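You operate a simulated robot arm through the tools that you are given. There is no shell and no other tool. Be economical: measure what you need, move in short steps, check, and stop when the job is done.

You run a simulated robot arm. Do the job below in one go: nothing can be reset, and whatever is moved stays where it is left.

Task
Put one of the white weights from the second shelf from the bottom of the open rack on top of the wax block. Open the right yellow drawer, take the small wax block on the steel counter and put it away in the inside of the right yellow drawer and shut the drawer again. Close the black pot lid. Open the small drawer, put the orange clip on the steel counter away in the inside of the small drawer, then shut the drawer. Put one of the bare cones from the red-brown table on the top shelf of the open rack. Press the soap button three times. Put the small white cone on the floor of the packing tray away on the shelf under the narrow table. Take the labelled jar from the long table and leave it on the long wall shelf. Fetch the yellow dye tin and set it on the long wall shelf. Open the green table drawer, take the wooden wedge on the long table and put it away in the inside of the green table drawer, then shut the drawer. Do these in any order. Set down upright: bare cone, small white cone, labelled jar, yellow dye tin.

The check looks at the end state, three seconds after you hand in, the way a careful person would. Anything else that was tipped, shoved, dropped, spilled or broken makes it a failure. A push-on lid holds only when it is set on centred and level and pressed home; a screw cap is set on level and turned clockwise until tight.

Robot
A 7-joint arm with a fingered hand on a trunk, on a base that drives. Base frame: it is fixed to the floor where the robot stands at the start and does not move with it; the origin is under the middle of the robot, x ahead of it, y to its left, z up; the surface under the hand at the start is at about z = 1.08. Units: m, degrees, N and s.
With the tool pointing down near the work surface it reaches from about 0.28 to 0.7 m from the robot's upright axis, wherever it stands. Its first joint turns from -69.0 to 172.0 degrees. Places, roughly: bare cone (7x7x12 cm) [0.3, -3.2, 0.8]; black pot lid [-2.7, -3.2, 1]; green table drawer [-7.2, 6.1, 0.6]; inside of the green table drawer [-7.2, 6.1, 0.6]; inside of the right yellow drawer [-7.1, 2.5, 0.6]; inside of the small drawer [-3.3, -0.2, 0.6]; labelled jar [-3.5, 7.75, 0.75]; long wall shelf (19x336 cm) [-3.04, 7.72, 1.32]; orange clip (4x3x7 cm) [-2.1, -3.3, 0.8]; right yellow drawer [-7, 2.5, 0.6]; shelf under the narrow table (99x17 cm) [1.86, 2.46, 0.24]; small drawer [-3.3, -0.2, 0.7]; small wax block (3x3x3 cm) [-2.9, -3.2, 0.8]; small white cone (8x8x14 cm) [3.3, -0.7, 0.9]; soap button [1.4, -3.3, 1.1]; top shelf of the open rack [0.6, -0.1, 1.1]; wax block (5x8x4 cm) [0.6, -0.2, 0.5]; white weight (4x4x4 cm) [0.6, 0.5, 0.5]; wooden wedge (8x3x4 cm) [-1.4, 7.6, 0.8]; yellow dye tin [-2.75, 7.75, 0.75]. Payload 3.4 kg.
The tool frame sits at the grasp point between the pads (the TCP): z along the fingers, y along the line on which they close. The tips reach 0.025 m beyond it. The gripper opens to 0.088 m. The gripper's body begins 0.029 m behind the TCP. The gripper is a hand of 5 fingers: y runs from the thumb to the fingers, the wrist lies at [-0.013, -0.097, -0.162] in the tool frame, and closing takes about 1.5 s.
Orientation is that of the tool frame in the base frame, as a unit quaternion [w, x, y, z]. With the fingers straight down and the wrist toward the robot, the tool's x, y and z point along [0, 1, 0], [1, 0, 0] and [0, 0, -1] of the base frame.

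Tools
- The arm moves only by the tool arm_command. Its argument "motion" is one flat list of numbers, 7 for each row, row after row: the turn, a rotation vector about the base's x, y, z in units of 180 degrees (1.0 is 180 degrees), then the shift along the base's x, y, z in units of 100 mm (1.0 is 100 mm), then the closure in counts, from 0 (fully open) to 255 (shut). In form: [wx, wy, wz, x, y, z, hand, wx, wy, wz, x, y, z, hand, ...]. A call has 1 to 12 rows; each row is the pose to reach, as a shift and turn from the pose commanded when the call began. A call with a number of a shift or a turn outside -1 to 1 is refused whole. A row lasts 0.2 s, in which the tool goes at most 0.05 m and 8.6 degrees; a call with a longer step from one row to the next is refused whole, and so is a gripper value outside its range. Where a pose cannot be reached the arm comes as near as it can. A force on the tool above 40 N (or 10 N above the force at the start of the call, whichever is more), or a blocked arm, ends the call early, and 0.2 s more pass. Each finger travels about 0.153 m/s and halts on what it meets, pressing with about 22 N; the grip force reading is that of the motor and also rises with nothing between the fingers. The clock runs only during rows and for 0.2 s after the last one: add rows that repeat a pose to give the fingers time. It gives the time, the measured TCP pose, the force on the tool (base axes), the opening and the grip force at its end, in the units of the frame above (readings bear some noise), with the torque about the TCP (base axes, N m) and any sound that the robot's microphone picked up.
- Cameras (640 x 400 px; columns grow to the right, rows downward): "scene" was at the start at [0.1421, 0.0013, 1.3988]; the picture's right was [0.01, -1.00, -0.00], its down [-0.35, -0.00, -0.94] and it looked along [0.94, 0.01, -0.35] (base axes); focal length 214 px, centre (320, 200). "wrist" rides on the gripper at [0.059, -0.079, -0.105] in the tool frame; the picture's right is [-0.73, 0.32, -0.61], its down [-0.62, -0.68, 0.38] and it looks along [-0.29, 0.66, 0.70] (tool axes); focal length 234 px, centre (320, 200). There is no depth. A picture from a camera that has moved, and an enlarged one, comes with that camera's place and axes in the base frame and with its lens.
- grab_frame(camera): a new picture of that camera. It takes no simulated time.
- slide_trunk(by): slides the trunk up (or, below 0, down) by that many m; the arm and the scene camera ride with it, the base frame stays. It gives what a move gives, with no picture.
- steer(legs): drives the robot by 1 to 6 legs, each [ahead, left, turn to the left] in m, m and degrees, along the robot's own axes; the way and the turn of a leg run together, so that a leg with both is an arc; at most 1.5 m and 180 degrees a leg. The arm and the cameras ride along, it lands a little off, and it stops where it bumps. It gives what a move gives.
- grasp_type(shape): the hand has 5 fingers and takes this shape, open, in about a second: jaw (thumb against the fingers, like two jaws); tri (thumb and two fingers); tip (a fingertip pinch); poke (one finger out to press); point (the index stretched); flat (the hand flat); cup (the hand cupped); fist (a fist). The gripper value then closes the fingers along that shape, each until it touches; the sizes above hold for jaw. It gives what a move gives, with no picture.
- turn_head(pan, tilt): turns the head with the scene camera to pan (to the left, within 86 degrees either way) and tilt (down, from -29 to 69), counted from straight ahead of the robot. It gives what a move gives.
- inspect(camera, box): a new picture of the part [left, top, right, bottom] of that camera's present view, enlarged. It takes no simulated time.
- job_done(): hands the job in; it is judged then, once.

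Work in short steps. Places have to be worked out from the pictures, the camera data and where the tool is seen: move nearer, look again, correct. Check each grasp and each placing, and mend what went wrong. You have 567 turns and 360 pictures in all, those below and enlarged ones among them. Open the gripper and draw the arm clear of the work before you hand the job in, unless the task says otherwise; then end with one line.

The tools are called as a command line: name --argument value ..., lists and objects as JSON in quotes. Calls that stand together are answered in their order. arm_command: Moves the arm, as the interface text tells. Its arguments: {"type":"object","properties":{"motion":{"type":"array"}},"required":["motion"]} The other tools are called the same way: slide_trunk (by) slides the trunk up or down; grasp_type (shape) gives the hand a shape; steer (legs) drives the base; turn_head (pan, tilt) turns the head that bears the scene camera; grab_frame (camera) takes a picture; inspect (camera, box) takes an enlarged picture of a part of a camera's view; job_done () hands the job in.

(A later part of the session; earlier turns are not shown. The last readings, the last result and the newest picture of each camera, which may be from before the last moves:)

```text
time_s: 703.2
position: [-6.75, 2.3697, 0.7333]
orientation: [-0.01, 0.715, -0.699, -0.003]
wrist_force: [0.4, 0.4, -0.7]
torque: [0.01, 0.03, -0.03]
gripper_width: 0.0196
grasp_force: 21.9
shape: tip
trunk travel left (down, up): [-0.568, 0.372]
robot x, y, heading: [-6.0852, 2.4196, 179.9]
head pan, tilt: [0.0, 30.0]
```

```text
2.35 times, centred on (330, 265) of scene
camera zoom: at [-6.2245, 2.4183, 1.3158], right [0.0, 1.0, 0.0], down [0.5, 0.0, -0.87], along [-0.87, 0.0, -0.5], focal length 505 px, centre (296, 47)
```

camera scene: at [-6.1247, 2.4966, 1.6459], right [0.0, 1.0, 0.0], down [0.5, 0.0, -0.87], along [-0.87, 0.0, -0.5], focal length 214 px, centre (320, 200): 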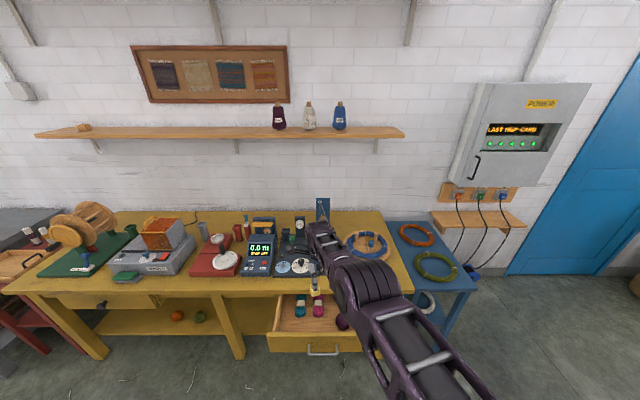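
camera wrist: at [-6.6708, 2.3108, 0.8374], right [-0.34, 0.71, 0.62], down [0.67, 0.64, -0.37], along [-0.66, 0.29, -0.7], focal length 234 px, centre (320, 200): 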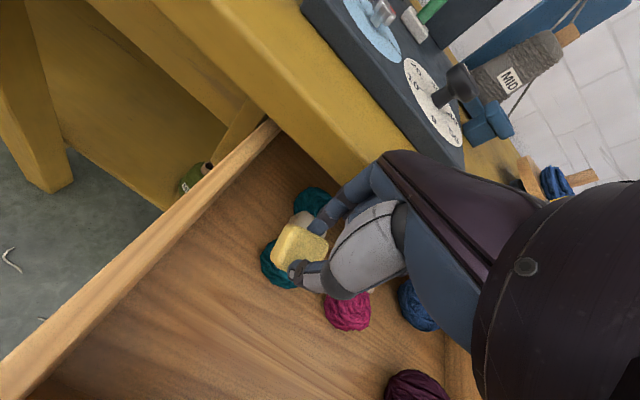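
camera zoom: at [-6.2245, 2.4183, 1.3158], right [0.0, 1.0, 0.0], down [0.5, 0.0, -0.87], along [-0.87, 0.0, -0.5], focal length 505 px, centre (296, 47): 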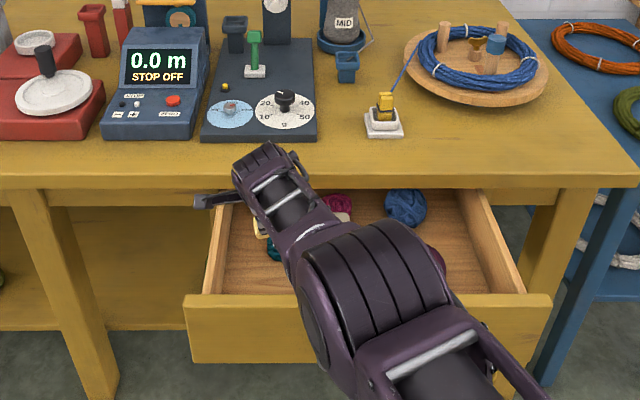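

The arm reached oddly forward; I simply back the base 9 cm so the wax is over the free front area.

steer --legs '[[-0.085, -0.02, 0]]'

grab_frame --camera "wrist"

```text
time_s: 704.3
position: [-6.6651, 2.3914, 0.7355]
orientation: [-0.01, 0.714, -0.7, -0.002]
wrist_force: [0.6, -0.3, -0.3]
torque: [-0.02, -0.01, 0.02]
gripper_width: 0.0199
grasp_force: 21.4
shape: tip
trunk travel left (down, up): [-0.568, 0.372]
robot x, y, heading: [-6.0003, 2.4375, 180.1]
head pan, tilt: [0.0, 30.0]
```

```text
104 pictures are left
camera wrist: at [-6.585, 2.3311, 0.8378], right [-0.34, 0.71, 0.62], down [0.67, 0.64, -0.37], along [-0.66, 0.29, -0.7], focal length 234 px, centre (320, 200)
```

wrist: 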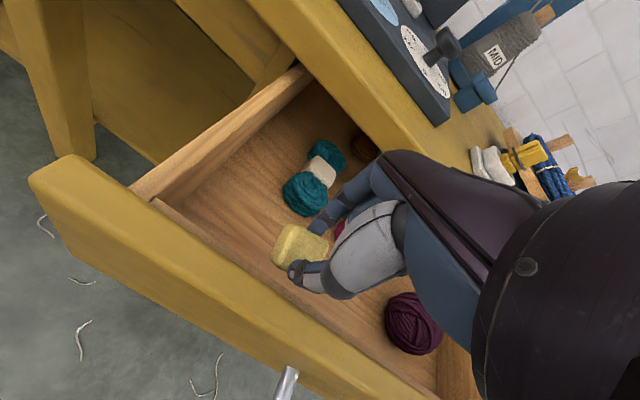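

Wax is over the free floor of the drawer. I lower 6 cm.

slide_trunk --by -0.05

inspect --camera "wrist" --box '[180, 130, 420, 330]'

```text
time_s: 705.3
position: [-6.6645, 2.3901, 0.683]
orientation: [-0.011, 0.714, -0.7, -0.002]
wrist_force: [0.0, -0.3, -0.5]
torque: [0.01, 0.04, 0.07]
gripper_width: 0.0195
grasp_force: 21.9
shape: tip
trunk travel left (down, up): [-0.518, 0.422]
robot x, y, heading: [-5.9963, 2.4363, 179.8]
head pan, tilt: [0.0, 30.0]
```

```text
2.00 times, centred on (300, 230) of wrist
camera zoom: at [-6.5855, 2.3309, 0.7872], right [-0.34, 0.71, 0.62], down [0.67, 0.64, -0.36], along [-0.65, 0.29, -0.7], focal length 468 px, centre (360, 140)
```

zoom: 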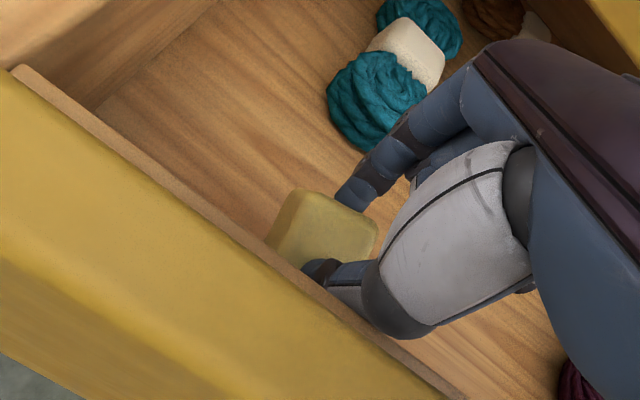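

Close to the bottom. A bit lower, then open slowly.

slide_trunk --by -0.02

slide_trunk --by -0.01

```text
time_s: 705.9
position: [-6.6655, 2.3902, 0.6628]
orientation: [-0.01, 0.714, -0.7, -0.003]
wrist_force: [-0.5, 0.1, 2.8]
torque: [-0.04, -0.01, 0.0]
gripper_width: 0.0189
grasp_force: 22.2
shape: tip
trunk travel left (down, up): [-0.498, 0.442]
robot x, y, heading: [-5.9984, 2.4385, 179.6]
head pan, tilt: [0.0, 30.0]
```

```text
time_s: 706.5
position: [-6.6652, 2.3909, 0.6624]
orientation: [-0.004, 0.714, -0.7, -0.007]
wrist_force: [-1.2, 0.9, 35.2]
torque: [0.12, -0.29, -0.08]
gripper_width: 0.0205
grasp_force: 21.3
shape: tip
trunk travel left (down, up): [-0.488, 0.452]
robot x, y, heading: [-6.0011, 2.4362, 180.1]
head pan, tilt: [0.0, 30.0]
```

Contact. I relieve, open only slightly (thumb is near the front panel), and lift out.

slide_trunk --by 0.01

arm_command --motion '[0, 0, 0, 0, 0, 0, 220, 0, 0, 0, 0, 0, 0, 190, 0, 0, 0, 0, 0, 0, 170, 0, 0, 0, 0, 0, 0, 150, 0, 0, 0, 0, 0, 0, 140]'

slide_trunk --by 0.2

grab_frame --camera "wrist"

```text
time_s: 707.1
position: [-6.6635, 2.3905, 0.6627]
orientation: [-0.011, 0.714, -0.7, -0.001]
wrist_force: [0.5, 0.5, 7.9]
torque: [0.0, -0.12, 0.0]
gripper_width: 0.0203
grasp_force: 22.0
shape: tip
trunk travel left (down, up): [-0.498, 0.442]
robot x, y, heading: [-5.9963, 2.44, 180.1]
head pan, tilt: [0.0, 30.0]
```

```text
time_s: 708.3
position: [-6.6658, 2.3901, 0.6637]
orientation: [-0.01, 0.714, -0.7, -0.002]
wrist_force: [-0.5, 0.0, -0.3]
torque: [0.01, 0.01, -0.01]
gripper_width: 0.0392
grasp_force: 0.1
shape: tip
trunk travel left (down, up): [-0.498, 0.442]
robot x, y, heading: [-5.9991, 2.4349, 179.8]
head pan, tilt: [0.0, 30.0]
```

```text
time_s: 710.5
position: [-6.6647, 2.391, 0.8633]
orientation: [-0.01, 0.713, -0.701, -0.002]
wrist_force: [-0.4, 0.3, -0.1]
torque: [0.0, -0.03, -0.03]
gripper_width: 0.0396
grasp_force: 0.1
shape: tip
trunk travel left (down, up): [-0.698, 0.242]
robot x, y, heading: [-5.9912, 2.4415, 179.7]
head pan, tilt: [0.0, 30.0]
```

```text
102 pictures are left
camera wrist: at [-6.5857, 2.331, 0.9672], right [-0.34, 0.71, 0.62], down [0.67, 0.64, -0.37], along [-0.65, 0.29, -0.7], focal length 234 px, centre (320, 200)
```

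wrist: 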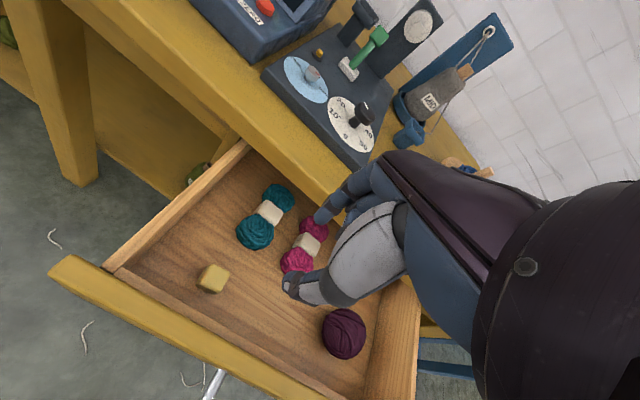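

Wax is inside. I back off, pitch the hand forward 60°, close it, and push the drawer shut.

steer --legs '[[-0.4, -0.07, 0]]'

grasp_type --shape "jaw"

arm_command --motion '[0, 0.042, 0, 0, 0, 0, 60, 0, 0.084, 0, 0, 0, 0, 120, 0, 0.126, 0, 0, 0, 0, 180, 0, 0.167, 0, 0, 0, 0, 255, 0, 0.21, 0, 0, 0, 0, 255, 0, 0.25, 0, 0, 0, 0, 255, 0, 0.292, 0, 0, 0, 0, 255, 0, 0.333, 0, 0, 0, 0, 255]'

slide_trunk --by -0.2

grab_frame --camera "scene"

```text
time_s: 713.0
position: [-6.265, 2.4598, 0.8629]
orientation: [-0.009, 0.714, -0.7, -0.003]
wrist_force: [0.3, 0.6, -0.3]
torque: [0.0, -0.01, 0.02]
gripper_width: 0.0397
grasp_force: 0.1
shape: tip
trunk travel left (down, up): [-0.698, 0.242]
robot x, y, heading: [-5.5981, 2.5068, 179.8]
head pan, tilt: [0.0, 30.0]
```

```text
time_s: 713.9
position: [-6.2656, 2.4607, 0.8639]
orientation: [-0.01, 0.714, -0.7, -0.003]
wrist_force: [0.2, -0.3, 0.6]
torque: [0.0, 0.02, 0.03]
gripper_width: 0.0876
grasp_force: 0.1
shape: jaw
trunk travel left (down, up): [-0.698, 0.242]
robot x, y, heading: [-5.5944, 2.5054, 179.6]
head pan, tilt: [0.0, 30.0]
```

```text
time_s: 715.7
position: [-6.2655, 2.4589, 0.8639]
orientation: [0.343, 0.617, -0.611, -0.358]
wrist_force: [0.7, -0.2, 0.9]
torque: [-0.02, 0.01, -0.01]
gripper_width: 0.0003
grasp_force: 22.2
shape: jaw
out of reach, approached as far as the arm can: row 1, 2, 3, 4, 5, 6, 7
trunk travel left (down, up): [-0.698, 0.242]
robot x, y, heading: [-5.5971, 2.5063, 179.9]
head pan, tilt: [0.0, 30.0]
```

```text
time_s: 717.9
position: [-6.2665, 2.46, 0.6627]
orientation: [0.341, 0.616, -0.612, -0.359]
wrist_force: [0.5, 0.5, -0.9]
torque: [0.03, -0.04, -0.02]
gripper_width: 0.0
grasp_force: 21.8
shape: jaw
trunk travel left (down, up): [-0.498, 0.442]
robot x, y, heading: [-5.6009, 2.5075, 179.9]
head pan, tilt: [0.0, 30.0]
```

```text
101 pictures are left
camera scene: at [-5.7391, 2.5078, 1.2459], right [0.0, 1.0, 0.0], down [0.5, 0.0, -0.87], along [-0.87, 0.0, -0.5], focal length 214 px, centre (320, 200)
```

scene: 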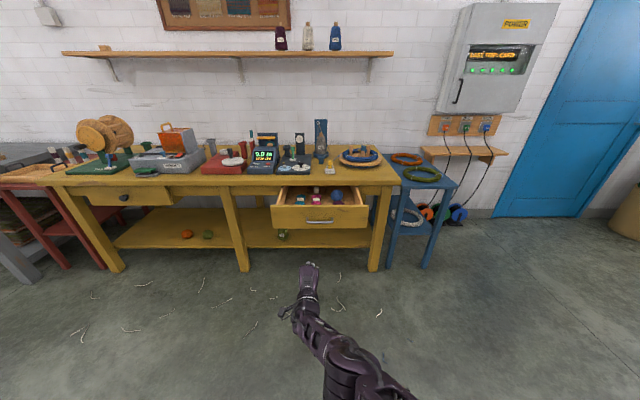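

I align with the handle and push forward until it stops.

steer --legs '[[0.3, -0.045, 0]]'

steer --legs '[[0.16, 0, 0]]'

steer --legs '[[0.06, 0, 0]]'

inspect --camera "scene" --box '[220, 170, 440, 320]'

```text
time_s: 719.9
position: [-6.565, 2.5052, 0.6639]
orientation: [0.341, 0.618, -0.611, -0.358]
wrist_force: [0.0, 0.2, 0.2]
torque: [-0.01, 0.01, -0.01]
gripper_width: 0.0
grasp_force: 21.9
shape: jaw
trunk travel left (down, up): [-0.498, 0.442]
robot x, y, heading: [-5.8937, 2.5538, 179.7]
head pan, tilt: [0.0, 30.0]
```

```text
time_s: 721.3
position: [-6.7237, 2.5045, 0.6629]
orientation: [0.342, 0.618, -0.611, -0.358]
wrist_force: [-0.4, 0.4, -1.0]
torque: [0.0, 0.0, -0.01]
gripper_width: 0.0
grasp_force: 22.3
shape: jaw
trunk travel left (down, up): [-0.498, 0.442]
robot x, y, heading: [-6.0554, 2.5563, 179.8]
head pan, tilt: [0.0, 30.0]
```

```text
time_s: 722.2
position: [-6.7504, 2.5017, 0.6621]
orientation: [0.344, 0.618, -0.61, -0.358]
wrist_force: [13.9, 2.1, 0.3]
torque: [0.01, -0.11, -0.09]
gripper_width: 0.0
grasp_force: 22.6
shape: jaw
trunk travel left (down, up): [-0.498, 0.442]
robot x, y, heading: [-6.089, 2.5582, 179.7]
head pan, tilt: [0.0, 30.0]
stopped in leg 1: the force on the tool passed its limit at 142 N (the readings are from after the stop); the commanded pose is now the measured one
```

```text
2.67 times, centred on (330, 245) of scene
camera zoom: at [-6.2268, 2.5539, 1.2461], right [0.0, 1.0, 0.0], down [0.5, 0.0, -0.87], along [-0.87, 0.0, -0.5], focal length 572 px, centre (293, 80)
```

zoom: 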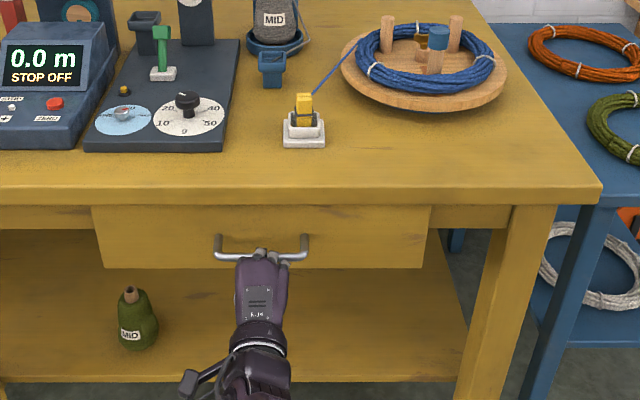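

Yellow drawer shut. Next, toward the green table drawer (-7.2,6.1): I back off and drive north, then look.

steer --legs '[[-0.55, 0, 0], [0, -1.5, 0], [0, -0.8, 0]]'

turn_head --pan -45 --tilt 20

grab_frame --camera "scene"

```text
time_s: 736.4
position: [-6.175, 4.8292, 0.6616]
orientation: [-0.339, -0.612, 0.617, 0.361]
wrist_force: [0.2, -0.3, 0.5]
torque: [-0.01, 0.01, 0.03]
gripper_width: 0.0
grasp_force: 22.3
shape: jaw
trunk travel left (down, up): [-0.498, 0.442]
robot x, y, heading: [-5.5078, 4.8627, 178.6]
head pan, tilt: [0.0, 30.0]
```

```text
time_s: 737.5
position: [-6.175, 4.8282, 0.6624]
orientation: [-0.339, -0.613, 0.616, 0.361]
wrist_force: [0.2, -0.1, -0.9]
torque: [0.05, -0.03, 0.0]
gripper_width: 0.0002
grasp_force: 21.9
shape: jaw
trunk travel left (down, up): [-0.498, 0.442]
robot x, y, heading: [-5.509, 4.872, 178.8]
head pan, tilt: [-45.0, 20.0]
```

```text
99 pictures are left
camera scene: at [-5.6245, 4.9345, 1.2619], right [0.72, 0.69, 0.0], down [0.24, -0.25, -0.94], along [-0.65, 0.68, -0.34], focal length 214 px, centre (320, 200)
```

scene: 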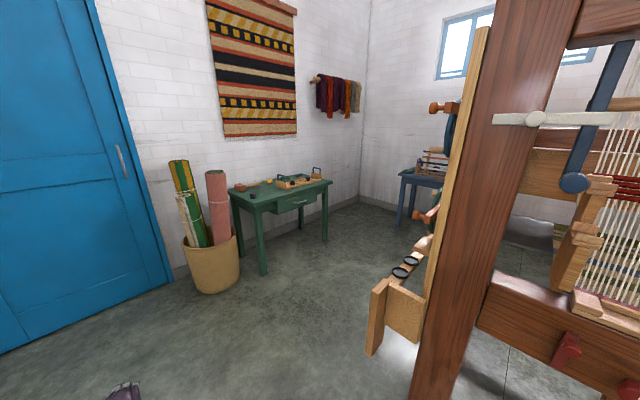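

The green table (front x≈-7.07) is past a basket and opposite the loom. I retract the hand a bit and slide along x≈-6.35 to y≈6.1.

arm_command --motion '[0, 0, 0, 0.3, 0, 0, 255, 0, 0, 0, 0.65, 0, 0.1, 255, 0, 0, 0, 1.0, 0, 0.2, 255]'

steer --legs '[[0.8, 0, 1.3]]'

steer --legs '[[0, -1.2, 0]]'

turn_head --pan 0 --tilt 35

grab_frame --camera "scene"

```text
time_s: 738.3
position: [-6.0736, 4.8282, 0.6821]
orientation: [-0.339, -0.611, 0.617, 0.362]
wrist_force: [0.2, 0.6, 0.1]
torque: [-0.01, -0.01, 0.0]
gripper_width: 0.0
grasp_force: 22.3
shape: jaw
out of reach, approached as far as the arm can: row 1
trunk travel left (down, up): [-0.498, 0.442]
robot x, y, heading: [-5.5111, 4.8655, 178.9]
head pan, tilt: [-45.0, 20.0]
```

```text
time_s: 742.6
position: [-6.873, 4.8221, 0.682]
orientation: [0.344, 0.618, -0.61, -0.358]
wrist_force: [0.5, 0.3, 0.2]
torque: [-0.01, -0.04, -0.02]
gripper_width: 0.0
grasp_force: 22.1
shape: jaw
trunk travel left (down, up): [-0.498, 0.442]
robot x, y, heading: [-6.3125, 4.8751, -179.7]
head pan, tilt: [-45.0, 20.0]
```

```text
time_s: 748.6
position: [-6.8784, 6.0112, 0.6842]
orientation: [0.345, 0.62, -0.607, -0.357]
wrist_force: [0.1, 0.4, 0.9]
torque: [0.0, -0.01, -0.01]
gripper_width: 0.0
grasp_force: 21.6
shape: jaw
trunk travel left (down, up): [-0.498, 0.442]
robot x, y, heading: [-6.3143, 6.0651, -179.8]
head pan, tilt: [-45.0, 20.0]
```

```text
time_s: 749.7
position: [-6.8801, 6.0115, 0.6815]
orientation: [0.345, 0.621, -0.607, -0.356]
wrist_force: [0.0, 0.3, -0.5]
torque: [-0.01, 0.03, 0.05]
gripper_width: 0.0
grasp_force: 22.2
shape: jaw
trunk travel left (down, up): [-0.498, 0.442]
robot x, y, heading: [-6.3127, 6.0687, -179.3]
head pan, tilt: [0.0, 35.0]
```

```text
98 pictures are left
camera scene: at [-6.4543, 6.0655, 1.2381], right [-0.01, 1.0, 0.0], down [0.57, 0.0, -0.82], along [-0.82, -0.01, -0.57], focal length 214 px, centre (320, 200)
```

scene: 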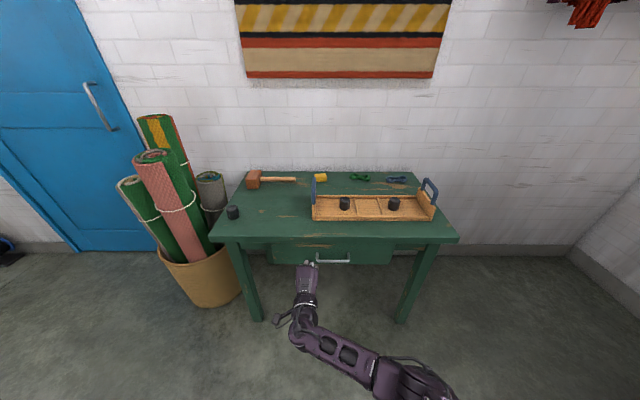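

grasp_type --shape "tip"

steer --legs '[[-0.08, 0, -0.5]]'

grab_frame --camera "wrist"

inspect --camera "scene" --box '[250, 200, 430, 320]'

```text
time_s: 750.6
position: [-6.8789, 6.0107, 0.6816]
orientation: [0.345, 0.622, -0.607, -0.356]
wrist_force: [0.2, 0.8, -0.5]
torque: [0.0, 0.01, 0.01]
gripper_width: 0.0874
grasp_force: 0.1
shape: tip
trunk travel left (down, up): [-0.498, 0.442]
robot x, y, heading: [-6.3151, 6.0633, -179.3]
head pan, tilt: [0.0, 35.0]
```

```text
time_s: 751.7
position: [-6.7979, 6.0159, 0.6828]
orientation: [0.344, 0.618, -0.61, -0.358]
wrist_force: [-1.3, 0.1, 0.4]
torque: [-0.01, 0.0, -0.01]
gripper_width: 0.0876
grasp_force: 0.0
shape: tip
trunk travel left (down, up): [-0.498, 0.442]
robot x, y, heading: [-6.2362, 6.0651, -180.0]
head pan, tilt: [0.0, 35.0]
```

```text
97 pictures are left
camera wrist: at [-6.6666, 5.957, 0.6656], right [0.36, 0.71, 0.6], down [0.02, 0.64, -0.77], along [-0.93, 0.29, 0.22], focal length 234 px, centre (320, 200)
```

wrist: 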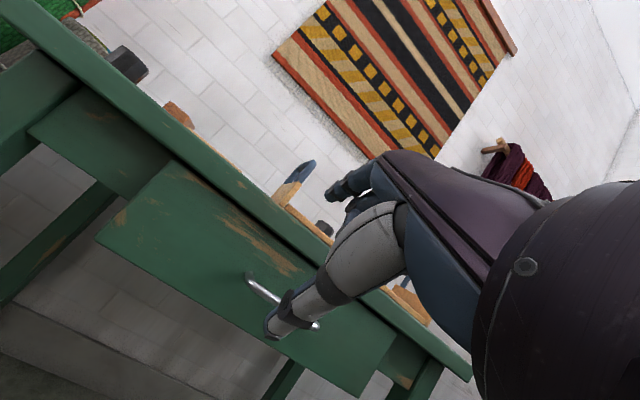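

```text
3.33 times, centred on (340, 260) of scene
camera zoom: at [-6.3722, 6.067, 1.2382], right [0.0, 1.0, 0.0], down [0.57, 0.0, -0.82], along [-0.82, 0.0, -0.57], focal length 715 px, centre (253, 0)
```

zoom: 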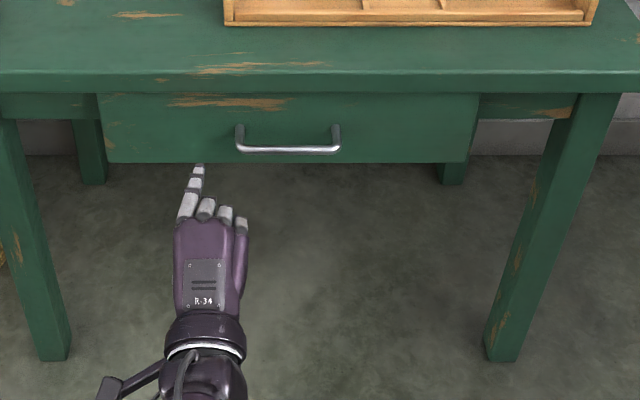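

Bar centre ≈(-6.976,6.11,0.602). I lower, align, and approach with the pinch half-open.

arm_command --motion '[0, 0, 0, 0, 0, -0.3, 50, 0, 0, 0, 0, 0, -0.66, 90, 0, 0, 0, 0, 0, -0.66, 90]'

steer --legs '[[0.07, -0.094, 0]]'

grab_frame --camera "wrist"

```text
time_s: 752.5
position: [-6.7987, 6.0162, 0.6156]
orientation: [0.344, 0.618, -0.61, -0.357]
wrist_force: [-0.1, -0.6, 0.5]
torque: [0.05, 0.04, 0.0]
gripper_width: 0.0572
grasp_force: 0.3
shape: tip
trunk travel left (down, up): [-0.498, 0.442]
robot x, y, heading: [-6.2353, 6.0632, -180.0]
head pan, tilt: [0.0, 35.0]
```

```text
time_s: 753.7
position: [-6.8678, 6.1091, 0.6151]
orientation: [0.343, 0.619, -0.61, -0.357]
wrist_force: [0.0, 0.0, 0.0]
torque: [0.0, -0.02, -0.02]
gripper_width: 0.0574
grasp_force: 0.1
shape: tip
trunk travel left (down, up): [-0.498, 0.442]
robot x, y, heading: [-6.3009, 6.161, -180.1]
head pan, tilt: [0.0, 35.0]
```

```text
95 pictures are left
camera wrist: at [-6.7366, 6.0497, 0.5991], right [0.36, 0.71, 0.6], down [0.02, 0.64, -0.77], along [-0.93, 0.28, 0.22], focal length 234 px, centre (320, 200)
```

wrist: 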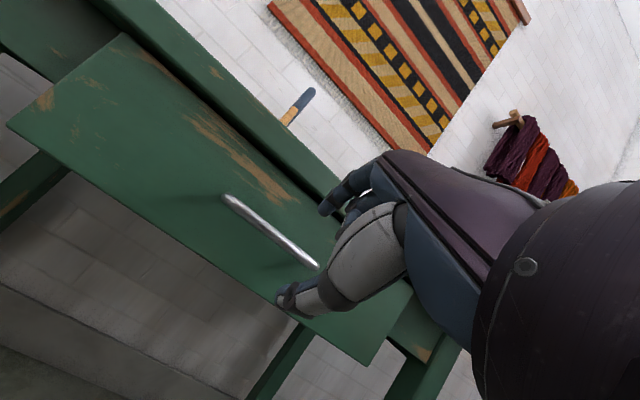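

Same geometry as before. I advance 9.7 cm, close, and pull.

steer --legs '[[0.097, 0, 0]]'

arm_command --motion '[0, 0, 0, 0, 0, 0, 140, 0, 0, 0, 0, 0, 0, 180, 0, 0, 0, 0, 0, 0, 220, 0, 0, 0, 0, 0, 0, 255, 0, 0, 0, 0, 0, 0, 255, 0, 0, 0, 0, 0, 0, 255]'

steer --legs '[[-0.1, 0, 0]]'

inspect --camera "scene" --box '[220, 180, 420, 320]'

```text
time_s: 754.9
position: [-6.9646, 6.1068, 0.616]
orientation: [0.343, 0.619, -0.609, -0.357]
wrist_force: [-0.6, -0.4, -0.1]
torque: [0.0, 0.01, 0.0]
gripper_width: 0.0573
grasp_force: 0.0
shape: tip
trunk travel left (down, up): [-0.498, 0.442]
robot x, y, heading: [-6.4046, 6.1593, -179.8]
head pan, tilt: [0.0, 35.0]
```

```text
time_s: 756.3
position: [-6.9638, 6.1082, 0.6168]
orientation: [0.343, 0.618, -0.61, -0.358]
wrist_force: [9.6, 0.8, -3.5]
torque: [-0.01, -0.26, -0.03]
gripper_width: 0.0001
grasp_force: 22.0
shape: tip
trunk travel left (down, up): [-0.498, 0.442]
robot x, y, heading: [-6.4011, 6.1576, -179.7]
head pan, tilt: [0.0, 35.0]
```

```text
time_s: 757.4
position: [-6.8646, 6.1092, 0.6168]
orientation: [0.344, 0.618, -0.609, -0.358]
wrist_force: [0.1, -0.5, 0.6]
torque: [-0.01, 0.01, -0.04]
gripper_width: 0.0001
grasp_force: 22.2
shape: tip
trunk travel left (down, up): [-0.498, 0.442]
robot x, y, heading: [-6.299, 6.1559, -180.3]
head pan, tilt: [0.0, 35.0]
```

```text
2.86 times, centred on (320, 250) of scene
camera zoom: at [-6.4394, 6.1599, 1.2382], right [0.0, 1.0, 0.0], down [0.57, 0.0, -0.82], along [-0.82, 0.0, -0.57], focal length 613 px, centre (320, 57)
```

zoom: 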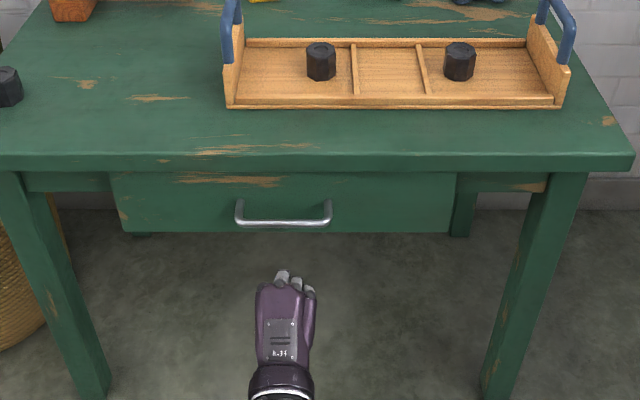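

The pinch slipped off the bar. I reopen and go ~1.5 cm deeper.

arm_command --motion '[0, 0, 0, 0, 0, 0, 200, 0, 0, 0, 0, 0, 0, 130, 0, 0, 0, 0, 0, 0, 90, 0, 0, 0, 0, 0, 0, 90, 0, 0, 0, 0, 0, 0, 90]'

steer --legs '[[0.114, 0, 0]]'

inspect --camera "wrist" --box '[200, 150, 400, 330]'

```text
time_s: 758.6
position: [-6.8651, 6.109, 0.6169]
orientation: [0.343, 0.618, -0.61, -0.358]
wrist_force: [0.2, -1.1, 0.5]
torque: [-0.03, 0.0, -0.01]
gripper_width: 0.0568
grasp_force: 0.1
shape: tip
trunk travel left (down, up): [-0.498, 0.442]
robot x, y, heading: [-6.2996, 6.1576, -179.9]
head pan, tilt: [0.0, 35.0]
```

```text
time_s: 759.8
position: [-6.979, 6.1074, 0.6167]
orientation: [0.344, 0.619, -0.609, -0.357]
wrist_force: [8.5, -0.8, -1.2]
torque: [-0.01, 0.05, 0.09]
gripper_width: 0.0482
grasp_force: 0.0
shape: tip
trunk travel left (down, up): [-0.498, 0.442]
robot x, y, heading: [-6.4178, 6.1601, -180.0]
head pan, tilt: [0.0, 35.0]
```

```text
2.22 times, centred on (300, 240) of wrist
camera zoom: at [-6.8478, 6.0492, 0.5993], right [0.36, 0.71, 0.6], down [0.02, 0.64, -0.77], along [-0.93, 0.28, 0.22], focal length 520 px, centre (364, 111)
```

zoom: 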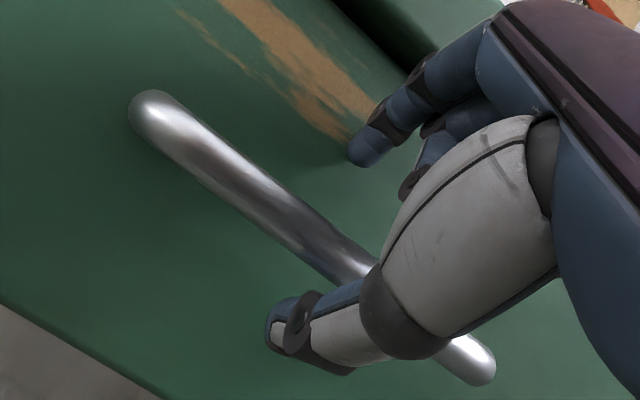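

Deeper now, thumb touching the face. I close and pull.

arm_command --motion '[0, 0, 0, 0, 0, 0, 140, 0, 0, 0, 0, 0, 0, 180, 0, 0, 0, 0, 0, 0, 220, 0, 0, 0, 0, 0, 0, 255, 0, 0, 0, 0, 0, 0, 255, 0, 0, 0, 0, 0, 0, 255]'

steer --legs '[[-0.08, 0, 0]]'

inspect --camera "scene" --box '[220, 180, 420, 320]'

```text
time_s: 761.2
position: [-6.9807, 6.1089, 0.6124]
orientation: [0.341, 0.62, -0.61, -0.356]
wrist_force: [0.6, 1.3, -16.9]
torque: [-0.01, 0.01, -0.08]
gripper_width: 0.0078
grasp_force: 22.1
shape: tip
trunk travel left (down, up): [-0.498, 0.442]
robot x, y, heading: [-6.4174, 6.1576, -179.8]
head pan, tilt: [0.0, 35.0]
```

```text
time_s: 762.3
position: [-6.9018, 6.1085, 0.6134]
orientation: [0.342, 0.62, -0.61, -0.355]
wrist_force: [-0.9, 1.2, -20.1]
torque: [0.01, 0.04, -0.03]
gripper_width: 0.0086
grasp_force: 21.6
shape: tip
trunk travel left (down, up): [-0.498, 0.442]
robot x, y, heading: [-6.3377, 6.1616, -180.0]
head pan, tilt: [0.0, 35.0]
```

```text
2.86 times, centred on (320, 250) of scene
camera zoom: at [-6.4783, 6.1597, 1.2377], right [0.0, 1.0, 0.0], down [0.58, 0.0, -0.82], along [-0.82, 0.0, -0.58], focal length 613 px, centre (320, 57)
```

zoom: 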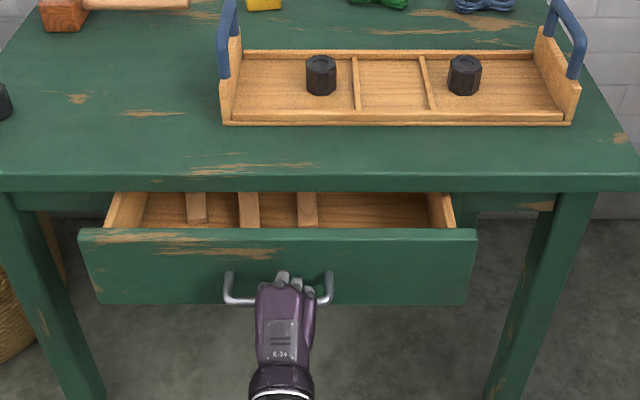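

It opens. I pull 9.5 cm more (I was safely at that robot position before), release and move back slightly.

steer --legs '[[-0.095, 0, 0]]'

arm_command --motion '[0, 0, 0, 0, 0, 0, 200, 0, 0, 0, 0, 0, 0, 130, 0, 0, 0, 0, 0, 0, 70, 0, 0, 0, 0, 0, 0, 50, 0, 0, 0, 0, 0, 0, 50]'

arm_command --motion '[0, 0, 0, 0.35, 0, 0, 50, 0, 0, 0, 0.7, 0, 0, 50, 0, 0, 0, 1.0, 0, 0, 50]'

grab_frame --camera "scene"

```text
time_s: 763.4
position: [-6.8058, 6.1089, 0.6133]
orientation: [0.341, 0.619, -0.61, -0.357]
wrist_force: [-0.8, -0.3, -18.9]
torque: [-0.02, 0.1, -0.04]
gripper_width: 0.0082
grasp_force: 21.7
shape: tip
trunk travel left (down, up): [-0.498, 0.442]
robot x, y, heading: [-6.2402, 6.1633, -180.0]
head pan, tilt: [0.0, 35.0]
```

```text
time_s: 764.6
position: [-6.805, 6.1091, 0.614]
orientation: [0.342, 0.619, -0.61, -0.357]
wrist_force: [0.8, -0.5, 0.6]
torque: [0.01, 0.01, 0.01]
gripper_width: 0.0707
grasp_force: 0.1
shape: tip
trunk travel left (down, up): [-0.498, 0.442]
robot x, y, heading: [-6.2416, 6.161, -180.0]
head pan, tilt: [0.0, 35.0]
```

```text
time_s: 765.4
position: [-6.7042, 6.1096, 0.6153]
orientation: [0.342, 0.619, -0.61, -0.357]
wrist_force: [-0.2, -0.4, 0.6]
torque: [-0.01, -0.02, 0.01]
gripper_width: 0.0705
grasp_force: 0.1
shape: tip
trunk travel left (down, up): [-0.498, 0.442]
robot x, y, heading: [-6.2422, 6.163, -180.3]
head pan, tilt: [0.0, 35.0]
```

```text
91 pictures are left
camera scene: at [-6.3798, 6.1601, 1.2381], right [0.0, 1.0, 0.0], down [0.57, 0.0, -0.82], along [-0.82, 0.0, -0.57], focal length 214 px, centre (320, 200)
```

scene: 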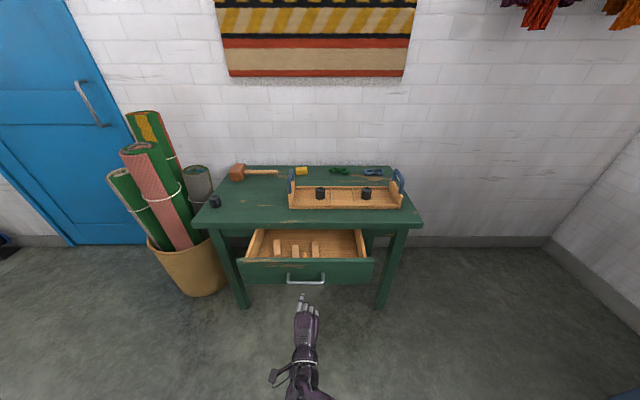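

Drawer open with free space on its right side. Now I look north-east for the way to the long table.

slide_trunk --by 0.3

turn_head --pan -86 --tilt 15

grab_frame --camera "scene"

```text
time_s: 768.4
position: [-6.7047, 6.1092, 0.9154]
orientation: [0.342, 0.619, -0.61, -0.357]
wrist_force: [0.3, -0.5, -0.2]
torque: [0.03, 0.0, -0.03]
gripper_width: 0.0708
grasp_force: 0.1
shape: tip
trunk travel left (down, up): [-0.798, 0.142]
robot x, y, heading: [-6.2401, 6.1588, -180.0]
head pan, tilt: [0.0, 35.0]
```

```text
time_s: 770.0
position: [-6.7051, 6.1104, 0.9167]
orientation: [0.341, 0.618, -0.611, -0.358]
wrist_force: [1.0, -0.7, -0.8]
torque: [0.01, 0.01, 0.01]
gripper_width: 0.0708
grasp_force: 0.1
shape: tip
trunk travel left (down, up): [-0.798, 0.142]
robot x, y, heading: [-6.2415, 6.1608, -180.0]
head pan, tilt: [-85.9, 15.0]
```

```text
90 pictures are left
camera scene: at [-6.2992, 6.2534, 1.57], right [1.0, 0.07, 0.0], down [0.02, -0.26, -0.97], along [-0.07, 0.96, -0.26], focal length 214 px, centre (320, 200)
```

scene: 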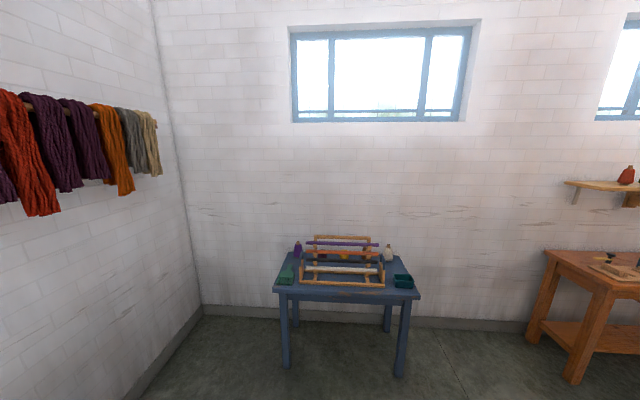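

I move north 0.5 m and look east along the north wall.

steer --legs '[[0, -0.5, 0], [0, 0, -90]]'

turn_head --pan -75 --tilt 15

grab_frame --camera "scene"

```text
time_s: 776.8
position: [-6.2833, 7.1267, 0.9158]
orientation: [0.014, 0.0, 0.87, 0.494]
wrist_force: [-0.4, 0.5, -0.2]
torque: [-0.02, 0.03, 0.02]
gripper_width: 0.0706
grasp_force: 0.0
shape: tip
trunk travel left (down, up): [-0.798, 0.142]
robot x, y, heading: [-6.2425, 6.659, 89.2]
head pan, tilt: [-85.9, 15.0]
```

```text
time_s: 777.5
position: [-6.2843, 7.1268, 0.9157]
orientation: [0.015, 0.001, 0.87, 0.493]
wrist_force: [0.1, -0.6, 0.3]
torque: [-0.02, -0.02, 0.04]
gripper_width: 0.0704
grasp_force: 0.1
shape: tip
trunk travel left (down, up): [-0.798, 0.142]
robot x, y, heading: [-6.2389, 6.6591, 89.3]
head pan, tilt: [-75.0, 15.0]
```

```text
89 pictures are left
camera scene: at [-6.1503, 6.7342, 1.57], right [0.24, -0.97, 0.0], down [-0.25, -0.06, -0.97], along [0.94, 0.24, -0.26], focal length 214 px, centre (320, 200)
```

scene: 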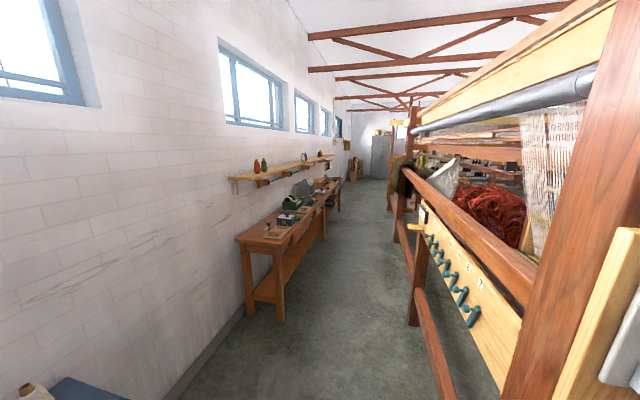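

The corridor between table and loom is ~1.2 m wide. I slide east along it to the jar/tin area.

steer --legs '[[0, -1.5, 0.7], [0, -1.4, 0]]'

turn_head --pan 0 --tilt 25

grab_frame --camera "scene"

```text
time_s: 791.6
position: [-3.3617, 7.0828, 0.9157]
orientation: [0.016, 0.003, 0.87, 0.493]
wrist_force: [-0.1, -0.4, 1.2]
torque: [-0.01, 0.02, 0.02]
gripper_width: 0.0708
grasp_force: 0.1
shape: tip
trunk travel left (down, up): [-0.798, 0.142]
robot x, y, heading: [-3.3206, 6.6151, 88.6]
head pan, tilt: [-75.0, 15.0]
```

```text
time_s: 793.1
position: [-3.3614, 7.0816, 0.9155]
orientation: [0.016, 0.003, 0.869, 0.494]
wrist_force: [-0.3, -0.3, -0.7]
torque: [-0.01, 0.0, 0.02]
gripper_width: 0.0706
grasp_force: 0.1
shape: tip
trunk travel left (down, up): [-0.798, 0.142]
robot x, y, heading: [-3.324, 6.6191, 88.9]
head pan, tilt: [0.0, 25.0]
```

```text
88 pictures are left
camera scene: at [-3.3202, 6.7605, 1.5538], right [1.0, -0.02, 0.0], down [-0.01, -0.42, -0.91], along [0.02, 0.91, -0.42], focal length 214 px, centre (320, 200)
```

scene: 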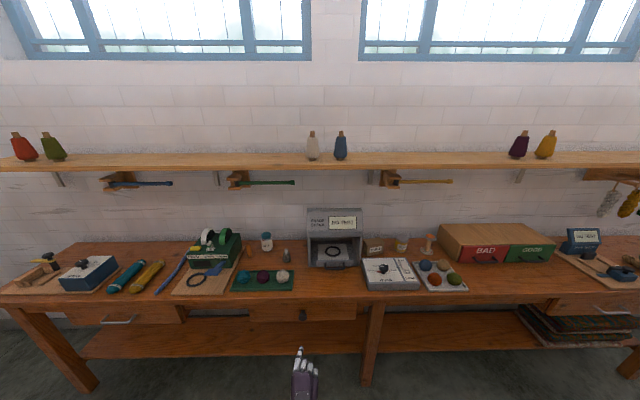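

inspect --camera "scene" --box '[200, 200, 460, 310]'

```text
2.46 times, centred on (330, 255) of scene
camera zoom: at [-3.3202, 6.7605, 1.5538], right [1.0, -0.02, 0.0], down [-0.01, -0.42, -0.91], along [0.02, 0.91, -0.42], focal length 528 px, centre (295, 65)
```

zoom: 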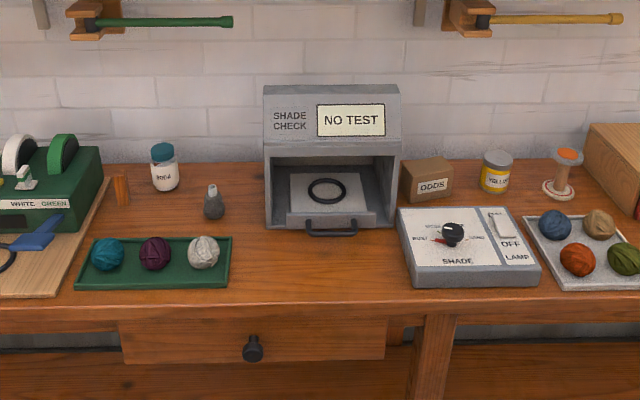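

Jar (teal lid, label) ≈(-3.607,7.785), top z≈0.887; tin ≈(-2.818,7.769), top z≈0.865; table z≈0.755. I rotate the hand to straight-down and approach the jar.

grasp_type --shape "jaw"

arm_command --motion '[-0.042, 0, 0, 0, 0, 0.1, 0, -0.084, 0, 0, 0, 0, 0.2, 0, -0.126, 0, 0, 0, 0, 0.3, 0, -0.167, 0, 0, 0, 0, 0.4, 0, -0.21, 0, 0, 0, 0, 0.5, 0, -0.25, 0, 0, 0, 0, 0.6, 0, -0.292, 0, 0, 0, 0, 0.7, 0, -0.333, 0, 0, 0, 0, 0.8, 0]'

steer --legs '[[0.38, 0.26, 1.2]]'

turn_head --pan 0 --tilt 35

grab_frame --camera "scene"

grab_frame --camera "wrist"

```text
time_s: 794.0
position: [-3.3625, 7.0813, 0.9145]
orientation: [0.017, 0.004, 0.87, 0.494]
wrist_force: [-0.1, -0.3, -0.4]
torque: [-0.02, 0.01, -0.02]
gripper_width: 0.0879
grasp_force: 0.0
shape: jaw
trunk travel left (down, up): [-0.798, 0.142]
robot x, y, heading: [-3.3233, 6.6193, 88.8]
head pan, tilt: [0.0, 25.0]
```

```text
time_s: 795.8
position: [-3.2725, 7.0846, 0.9322]
orientation: [0.123, 0.007, 0.992, -0.002]
wrist_force: [-0.2, -0.3, 0.0]
torque: [0.01, 0.01, -0.03]
gripper_width: 0.0879
grasp_force: 0.0
shape: jaw
out of reach, approached as far as the arm can: row 8
trunk travel left (down, up): [-0.798, 0.142]
robot x, y, heading: [-3.3187, 6.6195, 89.0]
head pan, tilt: [0.0, 25.0]
stopped in row 8: the arm was blocked; the commanded pose is now the measured one
```

```text
time_s: 798.6
position: [-3.5359, 7.4693, 0.9339]
orientation: [0.123, -0.001, 0.992, -0.003]
wrist_force: [0.4, 0.1, 0.0]
torque: [-0.01, 0.01, -0.02]
gripper_width: 0.0881
grasp_force: 0.1
shape: jaw
trunk travel left (down, up): [-0.798, 0.142]
robot x, y, heading: [-3.5774, 7.0006, 89.6]
head pan, tilt: [0.0, 25.0]
```

```text
time_s: 799.3
position: [-3.5339, 7.468, 0.9338]
orientation: [0.123, -0.001, 0.992, -0.002]
wrist_force: [-0.1, -0.9, -0.5]
torque: [0.03, -0.02, -0.01]
gripper_width: 0.0881
grasp_force: 0.2
shape: jaw
trunk travel left (down, up): [-0.798, 0.142]
robot x, y, heading: [-3.5764, 7.0014, 89.7]
head pan, tilt: [0.0, 35.0]
```

```text
86 pictures are left
camera scene: at [-3.5771, 7.1411, 1.5381], right [1.0, -0.01, 0.0], down [0.0, -0.57, -0.82], along [0.0, 0.82, -0.57], focal length 214 px, centre (320, 200)
```

scene: 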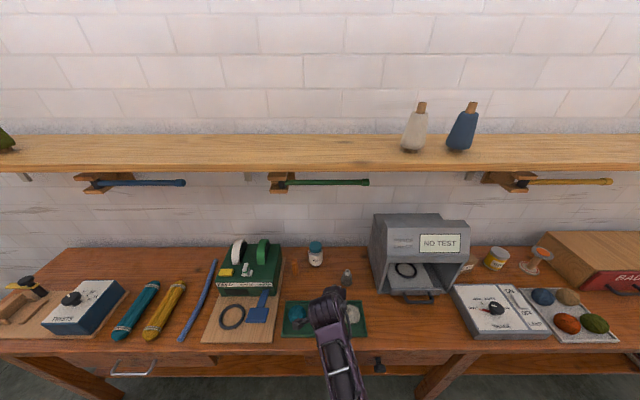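

```text
85 pictures are left
camera wrist: at [-3.6167, 7.3889, 1.0199], right [0.55, 0.33, 0.77], down [0.7, -0.68, -0.22], along [0.45, 0.66, -0.61], focal length 234 px, centre (320, 200)
```

wrist: 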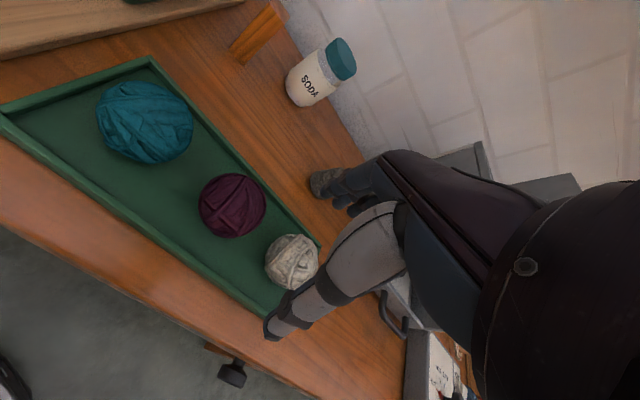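

Jar refined to (-3.591,7.757). I fix the 14° sideways tilt, raise 4 cm, and drive closer.

arm_command --motion '[0, 0.04, 0, 0, 0, 0.2, 0, 0, 0.078, 0, 0, 0, 0.4, 0]'

steer --legs '[[0.15, 0.057, 0]]'

arm_command --motion '[0, 0, 0, 0, 0.4, 0, 0, 0, 0, 0, 0, 0.8, 0, 0]'

grab_frame --camera "wrist"

inspect --camera "scene" --box '[220, 150, 420, 330]'

```text
time_s: 799.9
position: [-3.4585, 7.466, 0.947]
orientation: [0.104, 0.007, 0.994, -0.009]
wrist_force: [0.4, -0.2, 0.3]
torque: [0.0, 0.02, -0.01]
gripper_width: 0.0881
grasp_force: 0.0
shape: jaw
out of reach, approached as far as the arm can: row 2
trunk travel left (down, up): [-0.798, 0.142]
robot x, y, heading: [-3.5726, 7.0056, 89.7]
head pan, tilt: [0.0, 35.0]
stopped in row 2: the arm was blocked; the commanded pose is now the measured one
```

```text
time_s: 801.4
position: [-3.5169, 7.614, 0.9469]
orientation: [0.102, 0.007, 0.995, -0.008]
wrist_force: [0.2, 0.0, -0.6]
torque: [-0.01, 0.01, 0.03]
gripper_width: 0.0882
grasp_force: 0.1
shape: jaw
trunk travel left (down, up): [-0.798, 0.142]
robot x, y, heading: [-3.6353, 7.1488, 89.6]
head pan, tilt: [0.0, 35.0]
```

```text
time_s: 802.0
position: [-3.5184, 7.6963, 0.9469]
orientation: [0.102, 0.006, 0.995, -0.008]
wrist_force: [0.4, -0.5, -0.1]
torque: [-0.02, -0.02, -0.01]
gripper_width: 0.0877
grasp_force: 0.1
shape: jaw
trunk travel left (down, up): [-0.798, 0.142]
robot x, y, heading: [-3.6341, 7.1482, 89.6]
head pan, tilt: [0.0, 35.0]
```

```text
84 pictures are left
camera wrist: at [-3.5975, 7.6188, 1.0366], right [0.59, 0.32, 0.74], down [0.68, -0.7, -0.24], along [0.43, 0.64, -0.63], focal length 234 px, centre (320, 200)
```

wrist: 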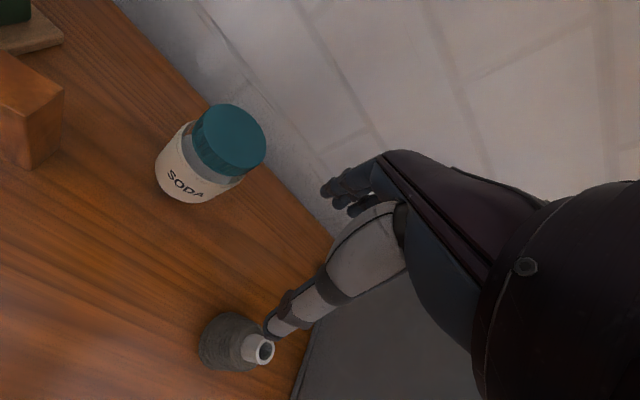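

```text
2.22 times, centred on (320, 240) of scene
camera zoom: at [-3.6338, 7.2926, 1.5378], right [1.0, -0.01, 0.0], down [0.0, -0.57, -0.82], along [0.0, 0.82, -0.57], focal length 477 px, centre (320, 111)
```

zoom: 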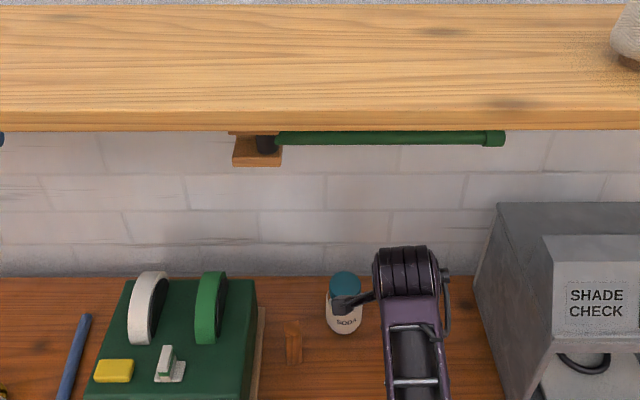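

Jar at (-3.593,7.75). I shift left 7.5 cm and forward 5 cm over it, and check.

arm_command --motion '[0, 0, 0, -0.3, 0.2, 0.1, 0, 0, 0, 0, -0.55, 0.4, 0.1, 0, 0, 0, 0, -0.75, 0.54, 0.1, 0]'

grab_frame --camera "wrist"

```text
time_s: 802.8
position: [-3.5757, 7.7508, 0.9528]
orientation: [0.116, 0.014, 0.993, -0.008]
wrist_force: [0.0, 0.2, 0.5]
torque: [0.03, 0.01, 0.03]
gripper_width: 0.0878
grasp_force: 0.0
shape: jaw
trunk travel left (down, up): [-0.798, 0.142]
robot x, y, heading: [-3.6298, 7.1502, 90.0]
head pan, tilt: [0.0, 35.0]
```

```text
82 pictures are left
camera wrist: at [-3.6579, 7.6743, 1.0423], right [0.58, 0.32, 0.75], down [0.67, -0.7, -0.22], along [0.46, 0.64, -0.62], focal length 234 px, centre (320, 200)
```

wrist: 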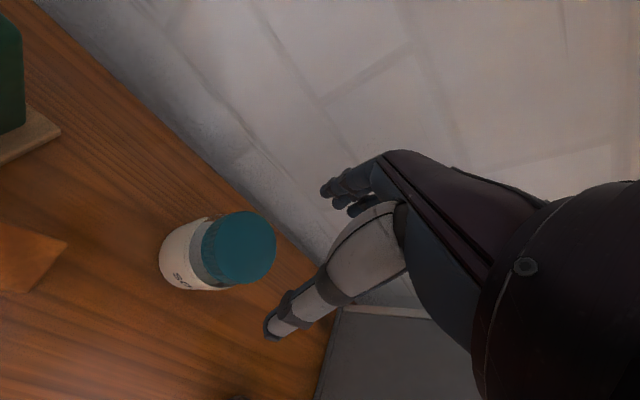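

I fine-tune (-1.8 cm x, -0.8 cm y) and lower 8 cm with the trunk.

arm_command --motion '[0, 0, 0, -0.18, -0.08, 0, 0, 0, 0, 0, -0.18, -0.08, 0, 0]'

slide_trunk --by -0.06

grab_frame --camera "wrist"

```text
time_s: 803.5
position: [-3.5696, 7.7529, 0.9635]
orientation: [0.13, 0.029, 0.991, 0.002]
wrist_force: [-0.4, 0.7, -0.5]
torque: [0.01, 0.0, 0.06]
gripper_width: 0.0877
grasp_force: 0.0
shape: jaw
trunk travel left (down, up): [-0.798, 0.142]
robot x, y, heading: [-3.6313, 7.1523, 89.8]
head pan, tilt: [0.0, 35.0]
stopped in row 2: the arm was blocked; the commanded pose is now the measured one
```

```text
time_s: 804.5
position: [-3.5703, 7.7527, 0.9017]
orientation: [0.131, 0.027, 0.991, 0.002]
wrist_force: [-1.1, 0.2, 0.3]
torque: [0.01, 0.02, 0.01]
gripper_width: 0.0881
grasp_force: 0.1
shape: jaw
trunk travel left (down, up): [-0.738, 0.202]
robot x, y, heading: [-3.631, 7.1518, 90.1]
head pan, tilt: [0.0, 35.0]
```

```text
81 pictures are left
camera wrist: at [-3.6574, 7.6762, 0.9863], right [0.56, 0.28, 0.78], down [0.66, -0.72, -0.22], along [0.49, 0.64, -0.59], focal length 234 px, centre (320, 200)
```

wrist: 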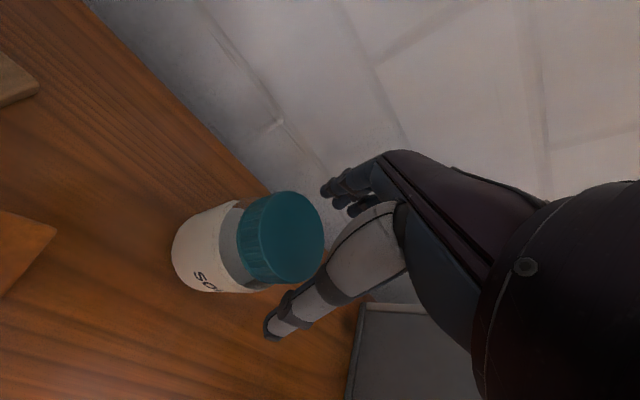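

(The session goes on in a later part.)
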